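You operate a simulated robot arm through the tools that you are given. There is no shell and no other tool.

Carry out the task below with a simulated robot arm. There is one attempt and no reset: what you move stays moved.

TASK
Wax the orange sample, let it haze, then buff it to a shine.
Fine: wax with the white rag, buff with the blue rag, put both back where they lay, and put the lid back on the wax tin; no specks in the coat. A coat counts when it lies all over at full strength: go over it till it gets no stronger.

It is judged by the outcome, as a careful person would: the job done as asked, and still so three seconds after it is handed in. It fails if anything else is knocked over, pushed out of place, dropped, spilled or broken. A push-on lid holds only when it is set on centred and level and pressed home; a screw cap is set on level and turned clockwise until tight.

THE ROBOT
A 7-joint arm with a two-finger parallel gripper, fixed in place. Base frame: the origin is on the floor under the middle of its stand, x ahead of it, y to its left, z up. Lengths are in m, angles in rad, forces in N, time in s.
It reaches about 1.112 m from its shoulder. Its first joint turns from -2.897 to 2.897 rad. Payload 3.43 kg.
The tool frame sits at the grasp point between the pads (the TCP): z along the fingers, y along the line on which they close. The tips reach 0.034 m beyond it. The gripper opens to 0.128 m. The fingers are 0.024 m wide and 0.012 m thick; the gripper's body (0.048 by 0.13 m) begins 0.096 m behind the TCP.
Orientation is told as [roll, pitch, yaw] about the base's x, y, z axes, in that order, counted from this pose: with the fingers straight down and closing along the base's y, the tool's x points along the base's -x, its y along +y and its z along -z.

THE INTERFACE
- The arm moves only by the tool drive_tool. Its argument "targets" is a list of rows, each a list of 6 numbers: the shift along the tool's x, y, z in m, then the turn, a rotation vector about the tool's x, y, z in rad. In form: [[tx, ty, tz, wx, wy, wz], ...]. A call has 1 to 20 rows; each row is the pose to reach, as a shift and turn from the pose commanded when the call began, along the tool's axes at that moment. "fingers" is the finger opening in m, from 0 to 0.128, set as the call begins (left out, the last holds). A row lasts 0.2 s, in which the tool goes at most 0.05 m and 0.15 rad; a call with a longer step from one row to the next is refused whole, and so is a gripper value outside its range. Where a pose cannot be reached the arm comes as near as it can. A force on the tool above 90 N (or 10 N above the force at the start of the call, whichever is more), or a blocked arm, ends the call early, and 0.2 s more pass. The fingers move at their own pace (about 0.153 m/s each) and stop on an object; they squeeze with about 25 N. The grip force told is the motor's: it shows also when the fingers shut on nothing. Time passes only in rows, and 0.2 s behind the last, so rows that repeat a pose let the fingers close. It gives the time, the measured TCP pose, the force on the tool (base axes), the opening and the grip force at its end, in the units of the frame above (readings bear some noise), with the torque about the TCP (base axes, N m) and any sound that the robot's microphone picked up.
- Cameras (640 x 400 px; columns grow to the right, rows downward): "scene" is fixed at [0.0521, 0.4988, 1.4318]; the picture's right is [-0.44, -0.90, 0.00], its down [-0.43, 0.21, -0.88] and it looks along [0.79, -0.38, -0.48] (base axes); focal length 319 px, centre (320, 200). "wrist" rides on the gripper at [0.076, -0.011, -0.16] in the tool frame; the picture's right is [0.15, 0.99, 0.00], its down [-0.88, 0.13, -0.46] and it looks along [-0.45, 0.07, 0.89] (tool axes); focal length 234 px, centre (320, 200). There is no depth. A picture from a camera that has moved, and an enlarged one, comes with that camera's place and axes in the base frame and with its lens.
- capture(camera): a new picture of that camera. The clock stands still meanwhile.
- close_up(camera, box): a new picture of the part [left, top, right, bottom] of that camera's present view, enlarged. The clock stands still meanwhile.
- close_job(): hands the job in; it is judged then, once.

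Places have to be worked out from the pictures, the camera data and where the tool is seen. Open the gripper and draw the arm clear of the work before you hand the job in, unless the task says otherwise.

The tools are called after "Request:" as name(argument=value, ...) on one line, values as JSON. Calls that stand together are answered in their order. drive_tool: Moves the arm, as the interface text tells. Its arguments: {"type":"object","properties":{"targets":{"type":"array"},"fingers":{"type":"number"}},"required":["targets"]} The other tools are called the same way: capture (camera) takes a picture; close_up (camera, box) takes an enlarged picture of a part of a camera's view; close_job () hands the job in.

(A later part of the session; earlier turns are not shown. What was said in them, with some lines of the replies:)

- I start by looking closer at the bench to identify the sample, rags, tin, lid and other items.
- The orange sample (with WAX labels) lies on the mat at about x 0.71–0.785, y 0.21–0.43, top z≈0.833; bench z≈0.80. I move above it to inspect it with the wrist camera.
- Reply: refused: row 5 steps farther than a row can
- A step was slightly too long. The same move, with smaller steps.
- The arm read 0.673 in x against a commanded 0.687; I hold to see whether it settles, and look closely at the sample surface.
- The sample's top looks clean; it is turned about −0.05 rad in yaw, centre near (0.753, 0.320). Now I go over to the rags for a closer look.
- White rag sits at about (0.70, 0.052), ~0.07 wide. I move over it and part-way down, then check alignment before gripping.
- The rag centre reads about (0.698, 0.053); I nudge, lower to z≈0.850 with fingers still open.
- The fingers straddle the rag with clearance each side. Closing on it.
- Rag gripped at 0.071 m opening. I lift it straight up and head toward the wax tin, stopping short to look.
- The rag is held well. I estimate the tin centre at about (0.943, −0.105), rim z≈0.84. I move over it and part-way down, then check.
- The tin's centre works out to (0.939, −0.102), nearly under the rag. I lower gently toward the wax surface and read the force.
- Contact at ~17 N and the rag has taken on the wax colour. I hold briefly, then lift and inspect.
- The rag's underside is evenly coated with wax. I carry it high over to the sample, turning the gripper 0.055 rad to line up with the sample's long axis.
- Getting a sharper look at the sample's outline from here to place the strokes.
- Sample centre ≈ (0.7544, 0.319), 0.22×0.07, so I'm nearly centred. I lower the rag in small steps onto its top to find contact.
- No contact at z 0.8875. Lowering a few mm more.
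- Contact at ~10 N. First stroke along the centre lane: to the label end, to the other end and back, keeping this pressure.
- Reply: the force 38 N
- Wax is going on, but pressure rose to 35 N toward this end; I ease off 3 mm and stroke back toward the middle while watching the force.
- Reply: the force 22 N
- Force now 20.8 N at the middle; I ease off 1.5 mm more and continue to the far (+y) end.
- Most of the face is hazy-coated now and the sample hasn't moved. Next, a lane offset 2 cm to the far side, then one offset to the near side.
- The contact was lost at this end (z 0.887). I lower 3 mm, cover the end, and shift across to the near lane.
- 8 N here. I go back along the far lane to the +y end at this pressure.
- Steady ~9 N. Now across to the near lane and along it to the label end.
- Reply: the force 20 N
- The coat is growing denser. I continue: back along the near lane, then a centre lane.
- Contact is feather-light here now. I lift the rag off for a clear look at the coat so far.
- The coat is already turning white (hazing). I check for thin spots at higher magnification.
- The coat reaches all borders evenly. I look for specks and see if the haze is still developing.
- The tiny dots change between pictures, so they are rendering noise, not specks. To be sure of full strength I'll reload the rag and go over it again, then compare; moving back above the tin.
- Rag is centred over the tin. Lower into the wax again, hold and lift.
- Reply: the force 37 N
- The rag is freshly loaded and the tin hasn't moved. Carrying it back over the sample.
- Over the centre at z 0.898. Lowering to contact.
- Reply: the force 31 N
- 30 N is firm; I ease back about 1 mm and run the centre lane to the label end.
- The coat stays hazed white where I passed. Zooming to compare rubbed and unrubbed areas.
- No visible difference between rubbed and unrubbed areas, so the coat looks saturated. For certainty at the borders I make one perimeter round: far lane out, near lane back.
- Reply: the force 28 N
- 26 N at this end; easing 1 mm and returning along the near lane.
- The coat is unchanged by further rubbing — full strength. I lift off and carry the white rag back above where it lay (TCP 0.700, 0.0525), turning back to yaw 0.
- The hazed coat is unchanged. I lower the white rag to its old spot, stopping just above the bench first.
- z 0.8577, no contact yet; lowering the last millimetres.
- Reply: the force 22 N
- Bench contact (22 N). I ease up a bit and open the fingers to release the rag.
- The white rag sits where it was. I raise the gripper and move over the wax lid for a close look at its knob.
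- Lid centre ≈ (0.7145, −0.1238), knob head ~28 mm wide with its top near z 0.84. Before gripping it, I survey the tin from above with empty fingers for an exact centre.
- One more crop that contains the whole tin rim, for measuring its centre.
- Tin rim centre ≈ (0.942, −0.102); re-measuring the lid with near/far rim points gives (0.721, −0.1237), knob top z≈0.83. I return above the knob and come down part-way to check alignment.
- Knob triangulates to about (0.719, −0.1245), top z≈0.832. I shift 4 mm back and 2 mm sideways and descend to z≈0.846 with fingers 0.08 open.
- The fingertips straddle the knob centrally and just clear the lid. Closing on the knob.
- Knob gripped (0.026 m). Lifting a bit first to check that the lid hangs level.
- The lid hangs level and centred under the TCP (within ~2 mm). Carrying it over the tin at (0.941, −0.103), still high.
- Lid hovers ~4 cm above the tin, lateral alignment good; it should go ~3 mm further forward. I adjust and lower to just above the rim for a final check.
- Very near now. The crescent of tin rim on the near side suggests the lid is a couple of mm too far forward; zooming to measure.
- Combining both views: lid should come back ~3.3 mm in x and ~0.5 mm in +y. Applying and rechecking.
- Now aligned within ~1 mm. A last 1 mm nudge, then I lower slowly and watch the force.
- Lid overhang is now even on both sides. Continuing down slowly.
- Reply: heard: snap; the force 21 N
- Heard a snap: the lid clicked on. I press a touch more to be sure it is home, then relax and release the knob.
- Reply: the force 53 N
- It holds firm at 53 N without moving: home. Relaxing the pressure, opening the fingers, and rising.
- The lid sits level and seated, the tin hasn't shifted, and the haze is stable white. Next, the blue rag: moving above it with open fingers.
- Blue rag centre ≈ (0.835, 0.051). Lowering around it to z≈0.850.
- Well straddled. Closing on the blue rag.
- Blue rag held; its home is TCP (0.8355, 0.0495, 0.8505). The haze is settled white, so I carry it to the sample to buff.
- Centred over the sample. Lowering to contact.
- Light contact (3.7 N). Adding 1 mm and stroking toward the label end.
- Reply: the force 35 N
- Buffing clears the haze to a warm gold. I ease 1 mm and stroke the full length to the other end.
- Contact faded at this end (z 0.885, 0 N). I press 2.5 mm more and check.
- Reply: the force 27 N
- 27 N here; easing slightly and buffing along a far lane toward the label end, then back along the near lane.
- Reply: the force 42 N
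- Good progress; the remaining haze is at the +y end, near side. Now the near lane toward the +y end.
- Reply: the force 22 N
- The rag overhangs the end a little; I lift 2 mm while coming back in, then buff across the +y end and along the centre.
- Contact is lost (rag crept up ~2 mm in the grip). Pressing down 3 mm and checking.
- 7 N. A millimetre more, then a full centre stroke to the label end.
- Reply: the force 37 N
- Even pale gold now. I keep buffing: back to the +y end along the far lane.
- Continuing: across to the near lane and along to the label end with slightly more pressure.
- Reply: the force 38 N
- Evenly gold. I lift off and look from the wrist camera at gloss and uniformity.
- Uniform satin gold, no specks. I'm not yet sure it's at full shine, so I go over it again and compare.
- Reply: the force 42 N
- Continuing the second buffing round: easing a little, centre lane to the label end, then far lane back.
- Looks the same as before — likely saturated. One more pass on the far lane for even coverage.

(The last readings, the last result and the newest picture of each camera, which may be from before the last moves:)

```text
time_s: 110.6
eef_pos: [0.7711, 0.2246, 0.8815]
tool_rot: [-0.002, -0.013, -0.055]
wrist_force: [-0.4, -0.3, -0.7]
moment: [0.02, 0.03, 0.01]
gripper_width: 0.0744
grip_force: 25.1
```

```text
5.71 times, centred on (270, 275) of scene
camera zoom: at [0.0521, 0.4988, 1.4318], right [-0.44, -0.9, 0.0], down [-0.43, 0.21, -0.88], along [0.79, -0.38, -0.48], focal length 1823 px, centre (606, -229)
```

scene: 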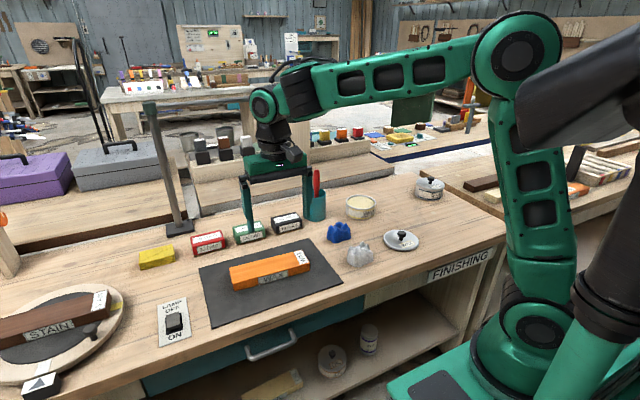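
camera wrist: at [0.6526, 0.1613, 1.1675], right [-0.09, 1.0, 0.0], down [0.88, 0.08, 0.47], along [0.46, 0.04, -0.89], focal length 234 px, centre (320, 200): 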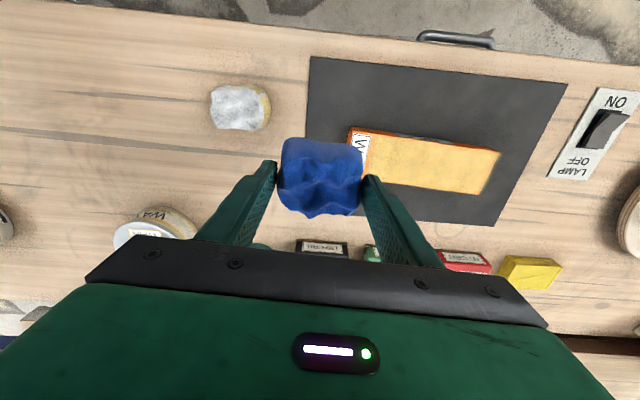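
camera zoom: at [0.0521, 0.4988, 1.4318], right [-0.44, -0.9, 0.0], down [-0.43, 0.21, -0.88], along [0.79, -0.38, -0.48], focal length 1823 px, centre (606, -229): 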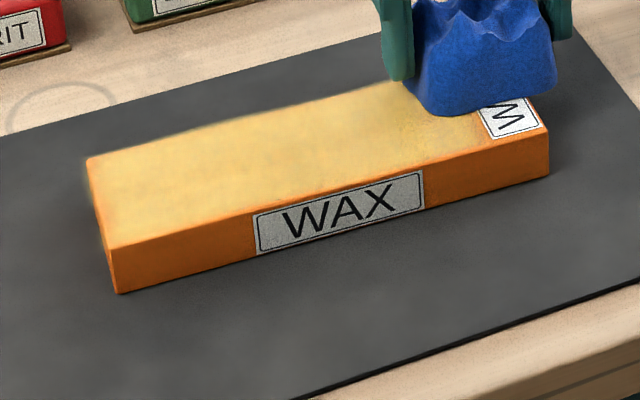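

No further change visible. I lift clear and inspect closely, including the label-end strip and edges.

Request:
drive_tool(targets=[[0, 0, -0.03, 0, 0, 0], [0, 0, -0.07, 0, 0, 0], [0, -0.035, -0.1, 0, 0, 0], [0, -0.075, -0.11, 0, 0, 0], [0, -0.115, -0.11, 0, 0, 0], [0, -0.115, -0.11, 0, 0, 0]])

Request:
close_up(camera="scene", box=[225, 245, 275, 290])

Request:
close_up(camera="scene", box=[265, 240, 320, 285])

Request:
capture(camera="wrist")

Request:
close_up(camera="wrist", box=[390, 100, 580, 215])

```text
time_s: 112.0
eef_pos: [0.7627, 0.1125, 0.9915]
tool_rot: [0.001, -0.013, -0.058]
wrist_force: [0.1, 0.1, -0.8]
moment: [-0.04, 0.0, -0.02]
gripper_width: 0.0743
grip_force: 24.7
```

```text
8.89 times, centred on (250, 268) of scene
camera zoom: at [0.0521, 0.4988, 1.4318], right [-0.44, -0.9, 0.0], down [-0.43, 0.21, -0.88], along [0.79, -0.38, -0.48], focal length 2836 px, centre (942, -400)
```

zoom: 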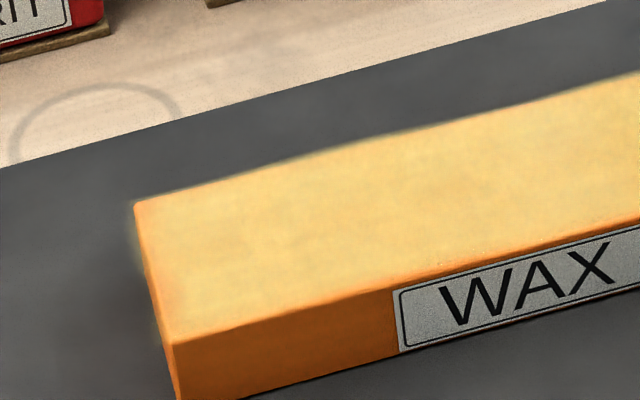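

```text
8.89 times, centred on (292, 262) of scene
camera zoom: at [0.0521, 0.4988, 1.4318], right [-0.44, -0.9, 0.0], down [-0.43, 0.21, -0.88], along [0.79, -0.38, -0.48], focal length 2836 px, centre (564, -356)
```

zoom: 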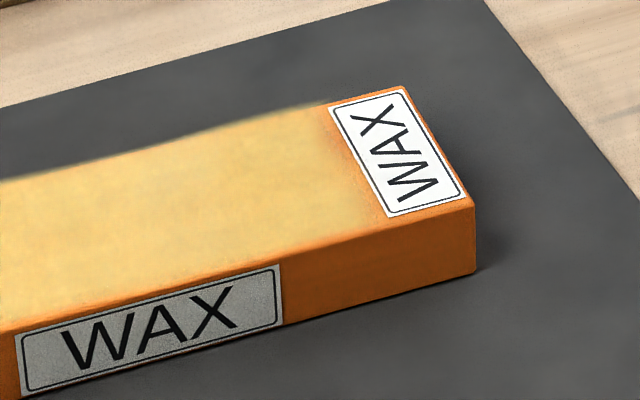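

```text
taken
camera wrist: at [0.6833, 0.1068, 1.1517], right [-0.09, 1.0, 0.0], down [0.88, 0.08, 0.47], along [0.46, 0.04, -0.88], focal length 234 px, centre (320, 200)
```

wrist: 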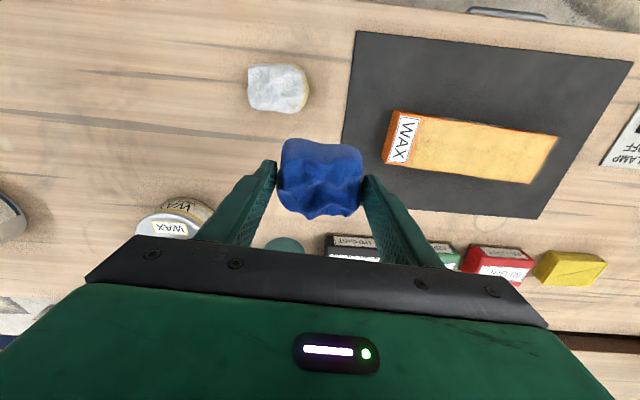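

```text
3.37 times, centred on (485, 158) of wrist
camera zoom: at [0.6833, 0.1068, 1.1517], right [-0.09, 1.0, 0.0], down [0.88, 0.08, 0.47], along [0.46, 0.04, -0.88], focal length 789 px, centre (-236, 343)
```

zoom: 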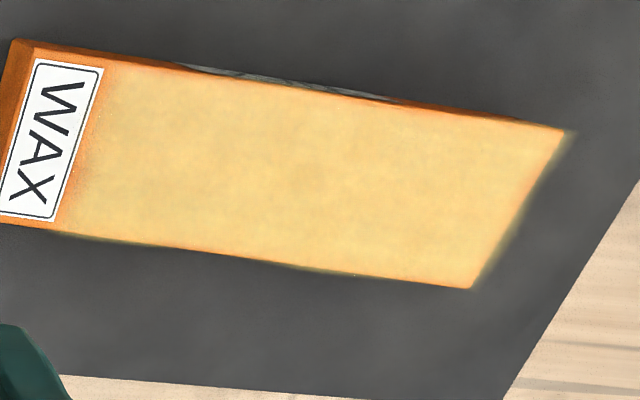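

The finish looks uniform and unchanged after the extra round. I check the reference slats on the side table for comparison, in case they show what "shiny" looks like.

Request:
close_up(camera="scene", box=[450, 140, 640, 260])

Request:
close_up(camera="scene", box=[180, 190, 360, 330])

```text
3.33 times, centred on (545, 200) of scene
camera zoom: at [0.0521, 0.4988, 1.4318], right [-0.44, -0.9, 0.0], down [-0.43, 0.21, -0.88], along [0.79, -0.38, -0.48], focal length 1064 px, centre (-430, 200)
```

zoom: 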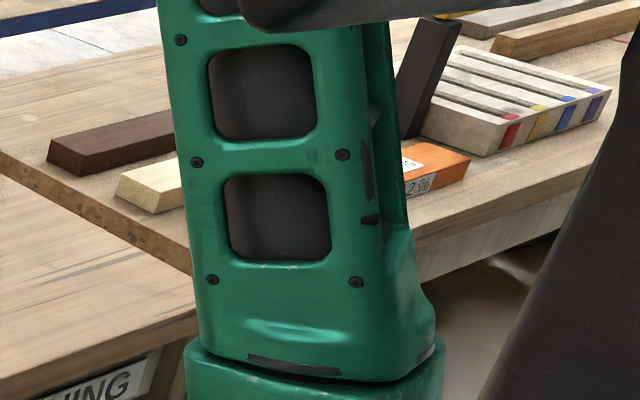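

```text
2.86 times, centred on (270, 260) of scene
camera zoom: at [0.0521, 0.4988, 1.4318], right [-0.44, -0.9, 0.0], down [-0.43, 0.21, -0.88], along [0.79, -0.38, -0.48], focal length 912 px, centre (463, 29)
```

zoom: 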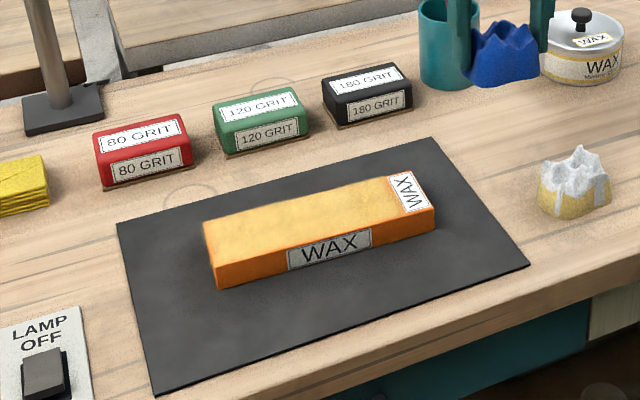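

To be sure the shine is complete I do a further brisk round of buffing and compare from the same viewpoint afterwards.

Request:
drive_tool(targets=[[0, 0.045, 0.0, 0, 0, 0], [0, 0.085, 0.02, 0, 0, 0], [0, 0.115, 0.055, 0, 0, 0], [0, 0.115, 0.09, 0, 0, 0], [0, 0.115, 0.11, 0, 0, 0], [0, 0.115, 0.112, 0, 0, 0], [0, 0.115, 0.112, 0, 0, 0]])

```text
time_s: 113.6
eef_pos: [0.7725, 0.2293, 0.8802]
tool_rot: [0.001, -0.014, -0.058]
wrist_force: [-0.5, 1.2, 9.7]
moment: [0.14, 0.11, -0.01]
gripper_width: 0.0743
grip_force: 24.7
```

Request:
drive_tool(targets=[[0, 0.03, 0.001, 0, 0, 0], [0, 0.06, 0.001, 0, 0, 0], [0, 0.09, 0.001, 0, 0, 0], [0, 0.12, 0.001, 0, 0, 0], [0, 0.15, 0.001, 0, 0, 0], [0, 0.18, 0.001, 0, 0, 0], [0.02, 0.18, 0.001, 0, 0, 0], [0.02, 0.15, 0.001, 0, 0, 0], [0.02, 0.12, 0.0005, 0, 0, 0], [0.02, 0.09, 0.0, 0, 0, 0], [0.02, 0.06, 0, 0, 0, 0], [0.02, 0.03, 0, 0, 0, 0], [0.02, 0.0, 0, 0, 0, 0], [0.04, 0.0, 0, 0, 0, 0], [0.04, 0.03, 0.0005, 0, 0, 0], [0.04, 0.06, 0.001, 0, 0, 0], [0.04, 0.09, 0.001, 0, 0, 0], [0.04, 0.12, 0.001, 0, 0, 0], [0.04, 0.15, 0.001, 0, 0, 0], [0.04, 0.18, 0.001, 0, 0, 0]])

Request:
close_up(camera="scene", box=[190, 210, 350, 310])

```text
time_s: 117.8
eef_pos: [0.742, 0.4096, 0.8766]
tool_rot: [0.002, -0.014, -0.056]
wrist_force: [-1.1, -11.6, 33.2]
moment: [-1.13, -0.38, -0.07]
gripper_width: 0.0757
grip_force: 25.2
```

```text
4.00 times, centred on (270, 260) of scene
camera zoom: at [0.0521, 0.4988, 1.4318], right [-0.44, -0.9, 0.0], down [-0.43, 0.21, -0.88], along [0.79, -0.38, -0.48], focal length 1276 px, centre (520, -40)
```

zoom: 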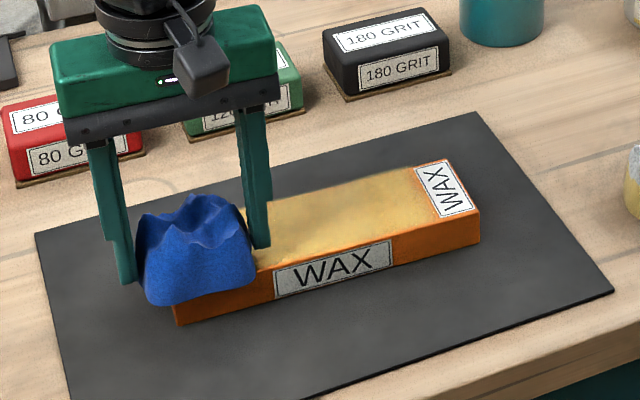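

To test whether buffing is saturated, I rub one region (the +y third) many times and compare it with the rest.

Request:
drive_tool(targets=[[-0.02, -0.02, -0.0008, 0, 0, 0], [-0.02, -0.055, -0.0008, 0, 0, 0], [-0.02, -0.02, -0.0008, 0, 0, 0], [-0.02, -0.055, -0.0008, 0, 0, 0], [-0.02, -0.02, -0.0008, 0, 0, 0], [-0.02, -0.055, -0.0008, 0, 0, 0], [-0.02, -0.02, -0.0008, 0, 0, 0], [-0.02, -0.055, -0.0008, 0, 0, 0], [-0.02, -0.02, -0.0008, 0, 0, 0], [-0.02, -0.055, -0.0008, 0, 0, 0], [-0.02, -0.02, -0.0008, 0, 0, 0], [-0.02, -0.055, -0.0008, 0, 0, 0], [-0.02, -0.02, -0.0008, 0, 0, 0], [-0.02, -0.055, -0.0008, 0, 0, 0]])

Request:
drive_tool(targets=[[0, 0, -0.03, 0, 0, 0], [0, 0, -0.07, 0, 0, 0], [0, -0.045, -0.09, 0, 0, 0], [0, -0.09, -0.11, 0, 0, 0], [0, -0.135, -0.11, 0, 0, 0], [0, -0.18, -0.11, 0, 0, 0], [0, -0.22, -0.11, 0, 0, 0], [0, -0.22, -0.11, 0, 0, 0]])

Request:
close_up(camera="scene", box=[215, 240, 325, 310])

Request:
capture(camera="wrist")

Request:
close_up(camera="wrist", box=[390, 100, 580, 215])

```text
time_s: 120.8
eef_pos: [0.7593, 0.3511, 0.8777]
tool_rot: [0.0, -0.01, -0.053]
wrist_force: [0.0, 0.1, -1.4]
moment: [-0.02, 0.02, -0.01]
gripper_width: 0.0769
grip_force: 25.2
```

```text
time_s: 122.6
eef_pos: [0.7443, 0.1317, 0.989]
tool_rot: [-0.001, -0.013, -0.056]
wrist_force: [0.3, -0.3, -0.8]
moment: [0.0, 0.04, 0.0]
gripper_width: 0.0767
grip_force: 25.2
```

```text
5.71 times, centred on (270, 275) of scene
camera zoom: at [0.0521, 0.4988, 1.4318], right [-0.44, -0.9, 0.0], down [-0.43, 0.21, -0.88], along [0.79, -0.38, -0.48], focal length 1823 px, centre (606, -229)
```

zoom: 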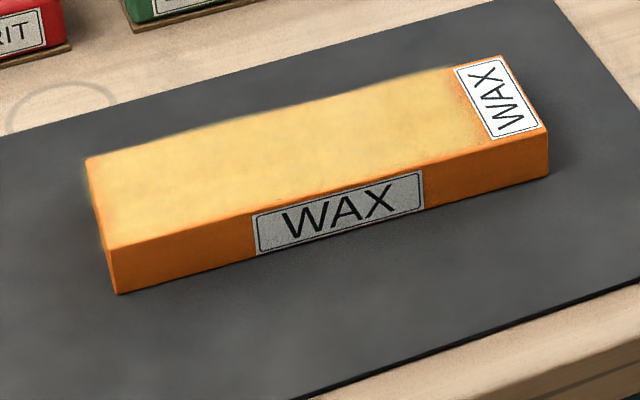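

```text
taken
camera wrist: at [0.6657, 0.1263, 1.1491], right [-0.09, 1.0, 0.0], down [0.88, 0.08, 0.47], along [0.46, 0.04, -0.88], focal length 234 px, centre (320, 200)
```

wrist: 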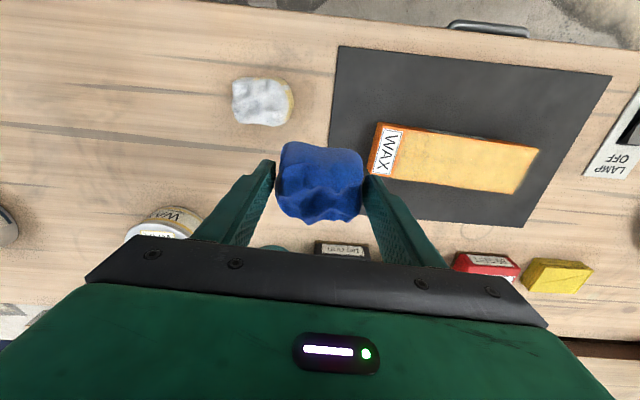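

```text
3.37 times, centred on (485, 158) of wrist
camera zoom: at [0.6657, 0.1263, 1.1491], right [-0.09, 1.0, 0.0], down [0.88, 0.08, 0.47], along [0.46, 0.04, -0.88], focal length 789 px, centre (-236, 343)
```

zoom: 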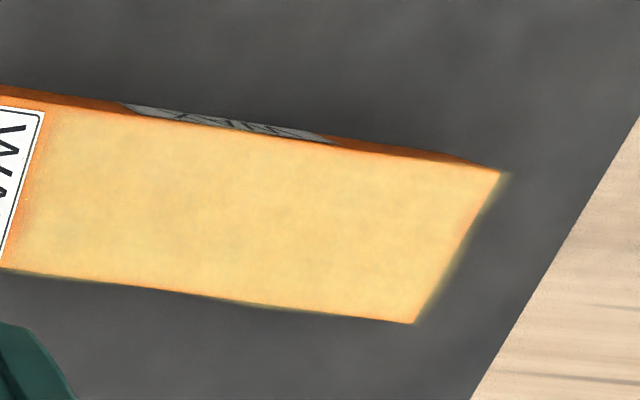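

The heavily rubbed third looks identical to the rest: buffing is saturated. Now I examine how the blue rag sits in the grip before putting it back.

Request:
close_up(camera="wrist", box=[255, 120, 385, 240])

Request:
close_up(camera="scene", box=[270, 150, 390, 230])

```text
3.33 times, centred on (320, 180) of wrist
camera zoom: at [0.6657, 0.1263, 1.1491], right [-0.09, 1.0, 0.0], down [0.88, 0.08, 0.47], along [0.46, 0.04, -0.88], focal length 781 px, centre (320, 267)
```

zoom: 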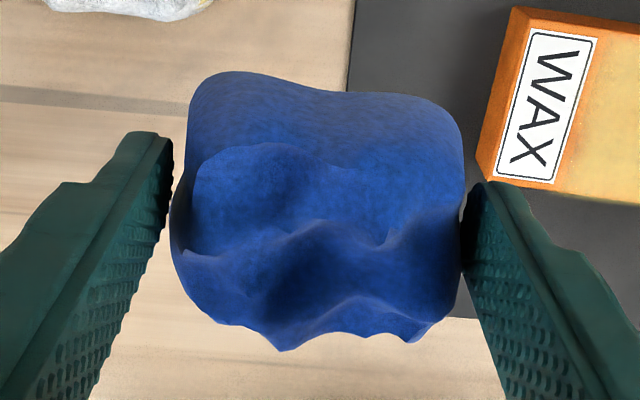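

```text
5.00 times, centred on (330, 190) of scene
camera zoom: at [0.0521, 0.4988, 1.4318], right [-0.44, -0.9, 0.0], down [-0.43, 0.21, -0.88], along [0.79, -0.38, -0.48], focal length 1595 px, centre (270, 250)
```

zoom: 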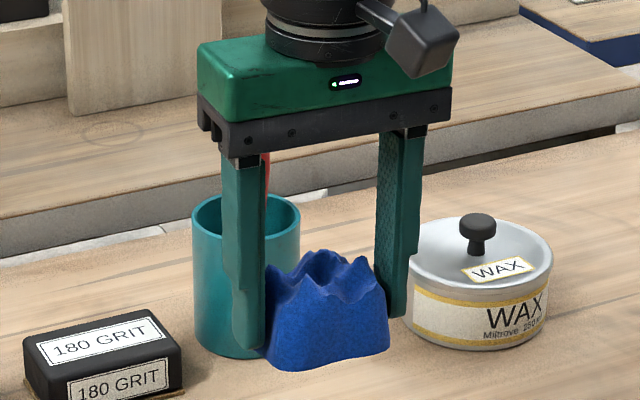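

The rag has crept up ~7 mm and ~4 mm forward in the grip. I allow for that: target TCP (0.832, 0.0495), yaw back to 0, high first.

Request:
drive_tool(targets=[[-0.023, -0.0193, 0, 0, 0, -0.014], [-0.046, -0.0387, 0, 0, 0, -0.028], [-0.069, -0.058, 0, 0, 0, -0.042], [-0.0921, -0.0773, 0, 0, 0, -0.055], [-0.0921, -0.0773, 0.03, 0, 0, -0.055], [-0.0921, -0.0773, 0.06, 0, 0, -0.055], [-0.0921, -0.0773, 0.06, 0, 0, -0.055]])

Request:
capture(camera="wrist")

```text
time_s: 124.2
eef_pos: [0.8327, 0.0485, 0.9296]
tool_rot: [0.001, -0.012, -0.001]
wrist_force: [-0.2, 0.5, -0.3]
moment: [0.02, 0.0, 0.0]
gripper_width: 0.0766
grip_force: 25.3
```

```text
taken
camera wrist: at [0.7553, 0.0386, 1.0888], right [-0.15, 0.99, 0.0], down [0.88, 0.13, 0.47], along [0.46, 0.07, -0.88], focal length 234 px, centre (320, 200)
```

wrist: 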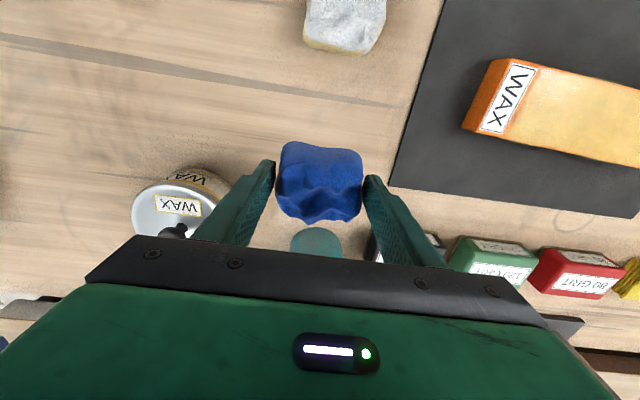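

Aligned. Lowering toward the bench.

Request:
drive_tool(targets=[[0, 0.001, 0.04, 0, 0, 0], [0, 0.001, 0.07, 0, 0, 0], [0, 0.001, 0.08, 0, 0, 0], [0, 0.001, 0.082, 0, 0, 0], [0, 0.001, 0.082, 0, 0, 0]])

```text
time_s: 125.4
eef_pos: [0.8351, 0.0488, 0.8475]
tool_rot: [0.001, -0.012, -0.001]
wrist_force: [-0.2, 0.1, -1.1]
moment: [-0.01, -0.02, 0.01]
gripper_width: 0.0763
grip_force: 24.4
```

Request:
drive_tool(targets=[[0.002, 0.0, 0.002, 0, 0, 0], [0.002, 0.0, 0.004, 0, 0, 0], [0.002, 0.0, 0.004, 0, 0, 0]])

Request:
close_up(camera="scene", box=[300, 170, 460, 270])

```text
time_s: 126.2
eef_pos: [0.8324, 0.0494, 0.843]
tool_rot: [-0.001, -0.013, -0.001]
wrist_force: [0.0, 0.1, -0.8]
moment: [0.01, 0.0, 0.03]
gripper_width: 0.0766
grip_force: 24.9
```

```text
4.00 times, centred on (380, 220) of scene
camera zoom: at [0.0521, 0.4988, 1.4318], right [-0.44, -0.9, 0.0], down [-0.43, 0.21, -0.88], along [0.79, -0.38, -0.48], focal length 1276 px, centre (80, 120)
```

zoom: 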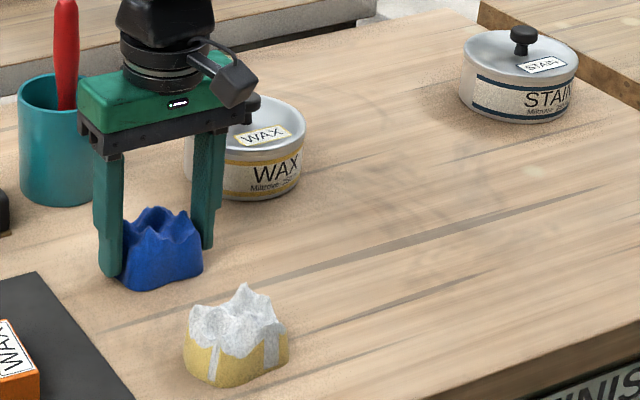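

Almost down (rag's lower edge within ~2 mm of where it was). A couple of mm more.

Request:
drive_tool(targets=[[0, 0.0, 0.0015, 0, 0, 0], [0, 0.0, 0.003, 0, 0, 0], [0, 0.0, 0.003, 0, 0, 0]])

```text
time_s: 127.0
eef_pos: [0.8321, 0.0497, 0.8418]
tool_rot: [0.002, -0.013, 0.0]
wrist_force: [-0.5, -1.7, 8.9]
moment: [0.26, -0.16, 0.0]
gripper_width: 0.0764
grip_force: 24.8
```

Bench contact (9 N). Relaxing a hair, opening to release, and rising.

Request:
drive_tool(targets=[[0, 0, -0.001, 0, 0, 0], [0, 0, -0.001, 0, 0, 0], [0, 0, -0.001, 0, 0, 0]], fingers=0.125)

Request:
close_up(camera="scene", box=[300, 170, 460, 270])

Request:
drive_tool(targets=[[0, 0, -0.04, 0, 0, 0], [0, 0, -0.08, 0, 0, 0], [0, 0, -0.12, 0, 0, 0], [0.005, 0, -0.136, 0, 0, 0], [0.005, 0, -0.136, 0, 0, 0]])

Request:
capture(camera="wrist")

Request:
close_up(camera="scene", box=[300, 170, 460, 270])

```text
time_s: 127.8
eef_pos: [0.8331, 0.0505, 0.8408]
tool_rot: [0.0, -0.013, -0.001]
wrist_force: [0.7, -0.7, -0.7]
moment: [0.01, -0.02, -0.01]
gripper_width: 0.1251
grip_force: 0.1
```

```text
4.00 times, centred on (380, 220) of scene
camera zoom: at [0.0521, 0.4988, 1.4318], right [-0.44, -0.9, 0.0], down [-0.43, 0.21, -0.88], along [0.79, -0.38, -0.48], focal length 1276 px, centre (80, 120)
```

zoom: 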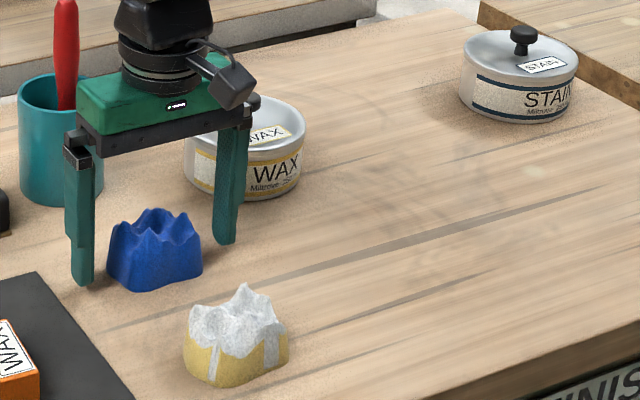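

```text
time_s: 129.0
eef_pos: [0.8268, 0.0509, 0.9768]
tool_rot: [-0.001, -0.011, -0.002]
wrist_force: [-0.3, -0.3, 0.0]
moment: [-0.01, 0.02, 0.0]
gripper_width: 0.1253
grip_force: 0.0
```

```text
taken
camera wrist: at [0.7492, 0.0416, 1.137], right [-0.15, 0.99, 0.0], down [0.88, 0.13, 0.47], along [0.46, 0.07, -0.89], focal length 234 px, centre (320, 200)
```

wrist: 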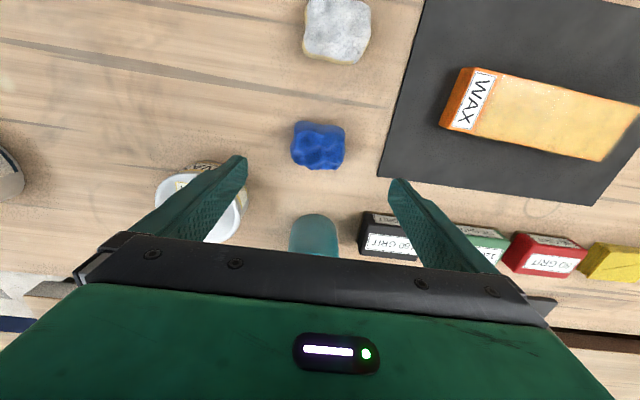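

```text
4.00 times, centred on (380, 220) of scene
camera zoom: at [0.0521, 0.4988, 1.4318], right [-0.44, -0.9, 0.0], down [-0.43, 0.21, -0.88], along [0.79, -0.38, -0.48], focal length 1276 px, centre (80, 120)
```

zoom: 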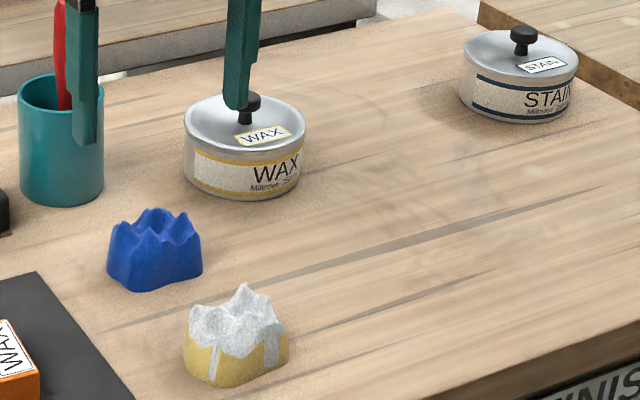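

Blue rag is back exactly where it lay. From here the sample shows a light gradient; zooming for gloss.

Request:
close_up(camera="wrist", box=[425, 50, 640, 180])

Request:
close_up(camera="scene", box=[215, 240, 325, 310])

```text
2.98 times, centred on (532, 115) of wrist
camera zoom: at [0.7492, 0.0416, 1.137], right [-0.15, 0.99, 0.0], down [0.88, 0.13, 0.47], along [0.46, 0.07, -0.89], focal length 697 px, centre (-313, 453)
```

zoom: 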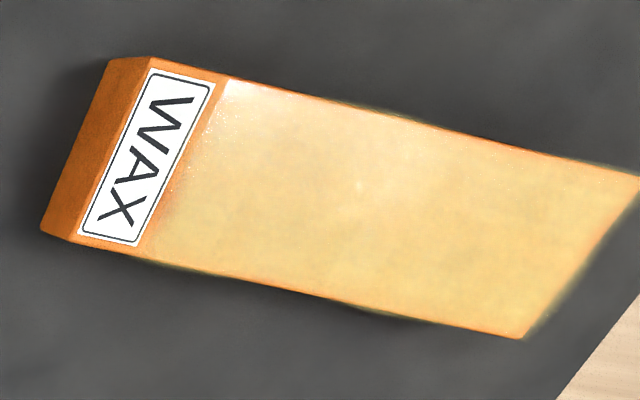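

```text
5.71 times, centred on (270, 275) of scene
camera zoom: at [0.0521, 0.4988, 1.4318], right [-0.44, -0.9, 0.0], down [-0.43, 0.21, -0.88], along [0.79, -0.38, -0.48], focal length 1823 px, centre (606, -229)
```

zoom: 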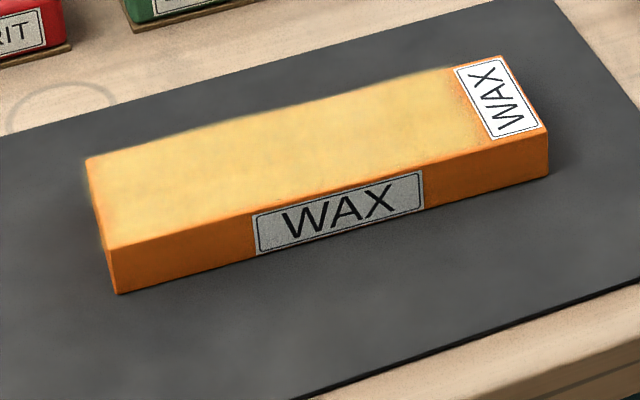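

A bright spot at the near-label corner is visible from here but not from the scene camera — probably a specular glint. I shift the view to confirm it moves with the camera.

Request:
drive_tool(targets=[[0.02, 0.04, -0.01, 0, 0, 0], [0.04, 0.08, -0.02, 0, 0, 0], [0.06, 0.12, -0.03, 0, 0, 0], [0.06, 0.12, -0.03, 0, 0, 0]])

Request:
capture(camera="wrist")

Request:
close_up(camera="wrist", box=[340, 90, 540, 210])

```text
time_s: 130.0
eef_pos: [0.7648, 0.1714, 1.006]
tool_rot: [0.0, -0.012, 0.001]
wrist_force: [1.1, -0.4, -0.4]
moment: [0.02, 0.0, -0.01]
gripper_width: 0.1249
grip_force: 0.0
```

```text
taken
camera wrist: at [0.6865, 0.1609, 1.1658], right [-0.15, 0.99, 0.0], down [0.88, 0.13, 0.47], along [0.46, 0.07, -0.88], focal length 234 px, centre (320, 200)
```

wrist: 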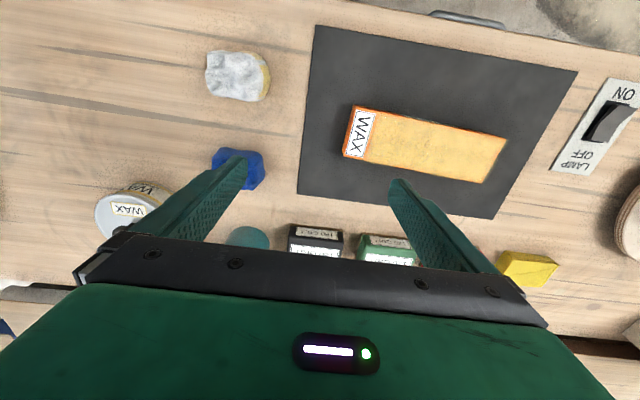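

```text
3.20 times, centred on (440, 150) of wrist
camera zoom: at [0.6865, 0.1609, 1.1658], right [-0.15, 0.99, 0.0], down [0.88, 0.13, 0.47], along [0.46, 0.07, -0.88], focal length 749 px, centre (-64, 360)
```

zoom: 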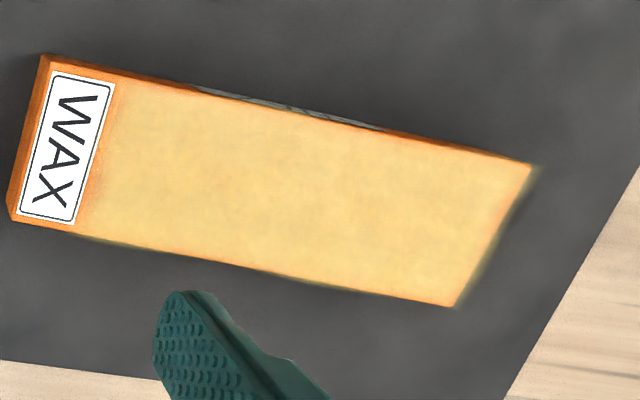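

The glint vanished from this angle, so it is a specular highlight: the surface is glossy and even, with no specks. I withdraw the arm up and back, and take final pictures.

Request:
drive_tool(targets=[[0, 0, -0.045, 0, 0, 0], [0.01, -0.01, -0.09, 0, 0, 0], [0.04, -0.025, -0.12, 0, 0, 0], [0.08, -0.04, -0.14, 0, 0, 0], [0.12, -0.055, -0.155, 0, 0, 0], [0.16, -0.07, -0.165, 0, 0, 0], [0.2, -0.085, -0.165, 0, 0, 0], [0.235, -0.09, -0.165, 0, 0, 0], [0.235, -0.09, -0.165, 0, 0, 0]])

Request:
capture(camera="scene")

Request:
capture(camera="wrist")

Request:
close_up(camera="scene", box=[180, 160, 500, 360])

Request:
close_up(camera="scene", box=[320, 180, 400, 230])

```text
time_s: 132.0
eef_pos: [0.528, 0.082, 1.1675]
tool_rot: [0.001, -0.012, 0.0]
wrist_force: [-0.3, 0.3, 0.1]
moment: [-0.02, -0.02, 0.01]
gripper_width: 0.1251
grip_force: 0.0
```

```text
taken
```

scene: 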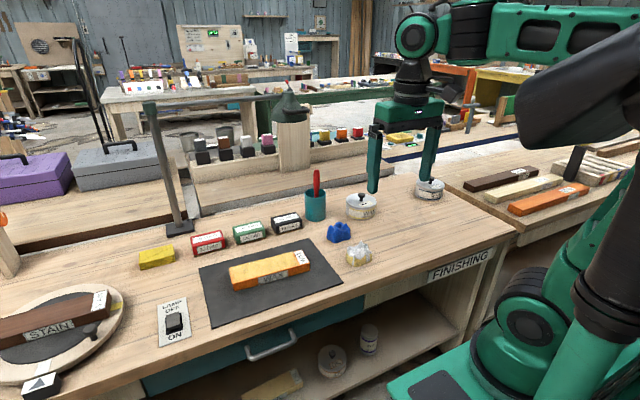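

```text
taken
camera wrist: at [0.4498, 0.0717, 1.3276], right [-0.15, 0.99, 0.0], down [0.88, 0.13, 0.47], along [0.46, 0.07, -0.88], focal length 234 px, centre (320, 200)
```

wrist: 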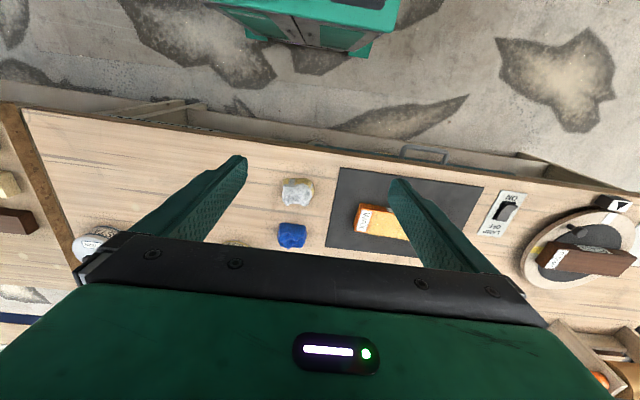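

```text
2.00 times, centred on (340, 260) of scene
camera zoom: at [0.0521, 0.4988, 1.4318], right [-0.44, -0.9, 0.0], down [-0.43, 0.21, -0.88], along [0.79, -0.38, -0.48], focal length 638 px, centre (280, 80)
```

zoom: 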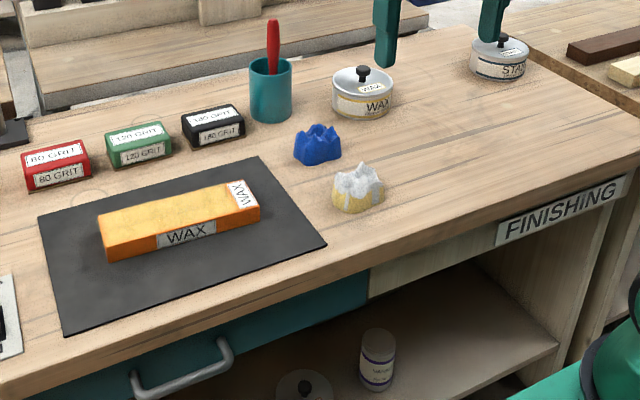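

```text
8.00 times, centred on (360, 205) of scene
camera zoom: at [0.0521, 0.4988, 1.4318], right [-0.44, -0.9, 0.0], down [-0.43, 0.21, -0.88], along [0.79, -0.38, -0.48], focal length 2552 px, centre (0, 160)
```

zoom: 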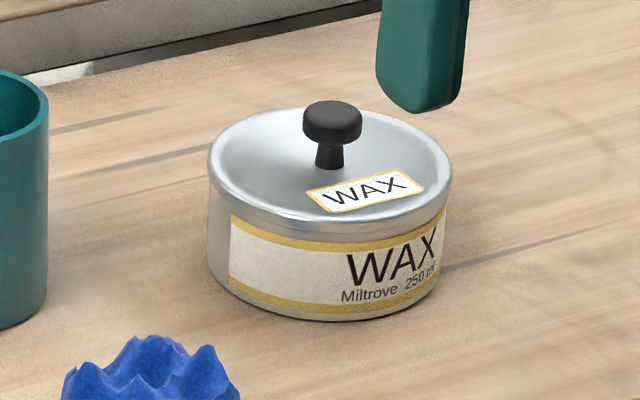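

Everything checks out: the sample is evenly waxed and shiny, both rags lie where they were, the tin is lidded level, nothing else has moved, and the arm is clear with the gripper open. Handing in.

Request:
close_job()

```text
The job is handed in.
```

I waxed the orange sample, let it haze and buffed it, and handed the job in; I have not seen the judge's result.

- **Coat:** I waxed all over with the white rag, then reloaded it and went over the face again. That made no visible difference, so I took the coat to be at full strength. I saw no specks in the close-ups.
- **Shine:** It had hazed white by 34 s and I started buffing with the blue rag at about 80 s. Rubbing one third many extra times changed nothing visible. A bright glint appeared from one camera angle and was gone from another, which I read as gloss. There was no other gauge of shine to check against.
- **Wax tin:** The lid went on centred and level, snapped audibly, and did not move under about 53 N.
- **Rags:** The blue rag is back where it lay. The white rag sits about 3–5 mm from its original spot.
- **Rest of the bench:** Comparing pictures before and after, I saw nothing else moved. The arm is drawn back and the gripper is open.
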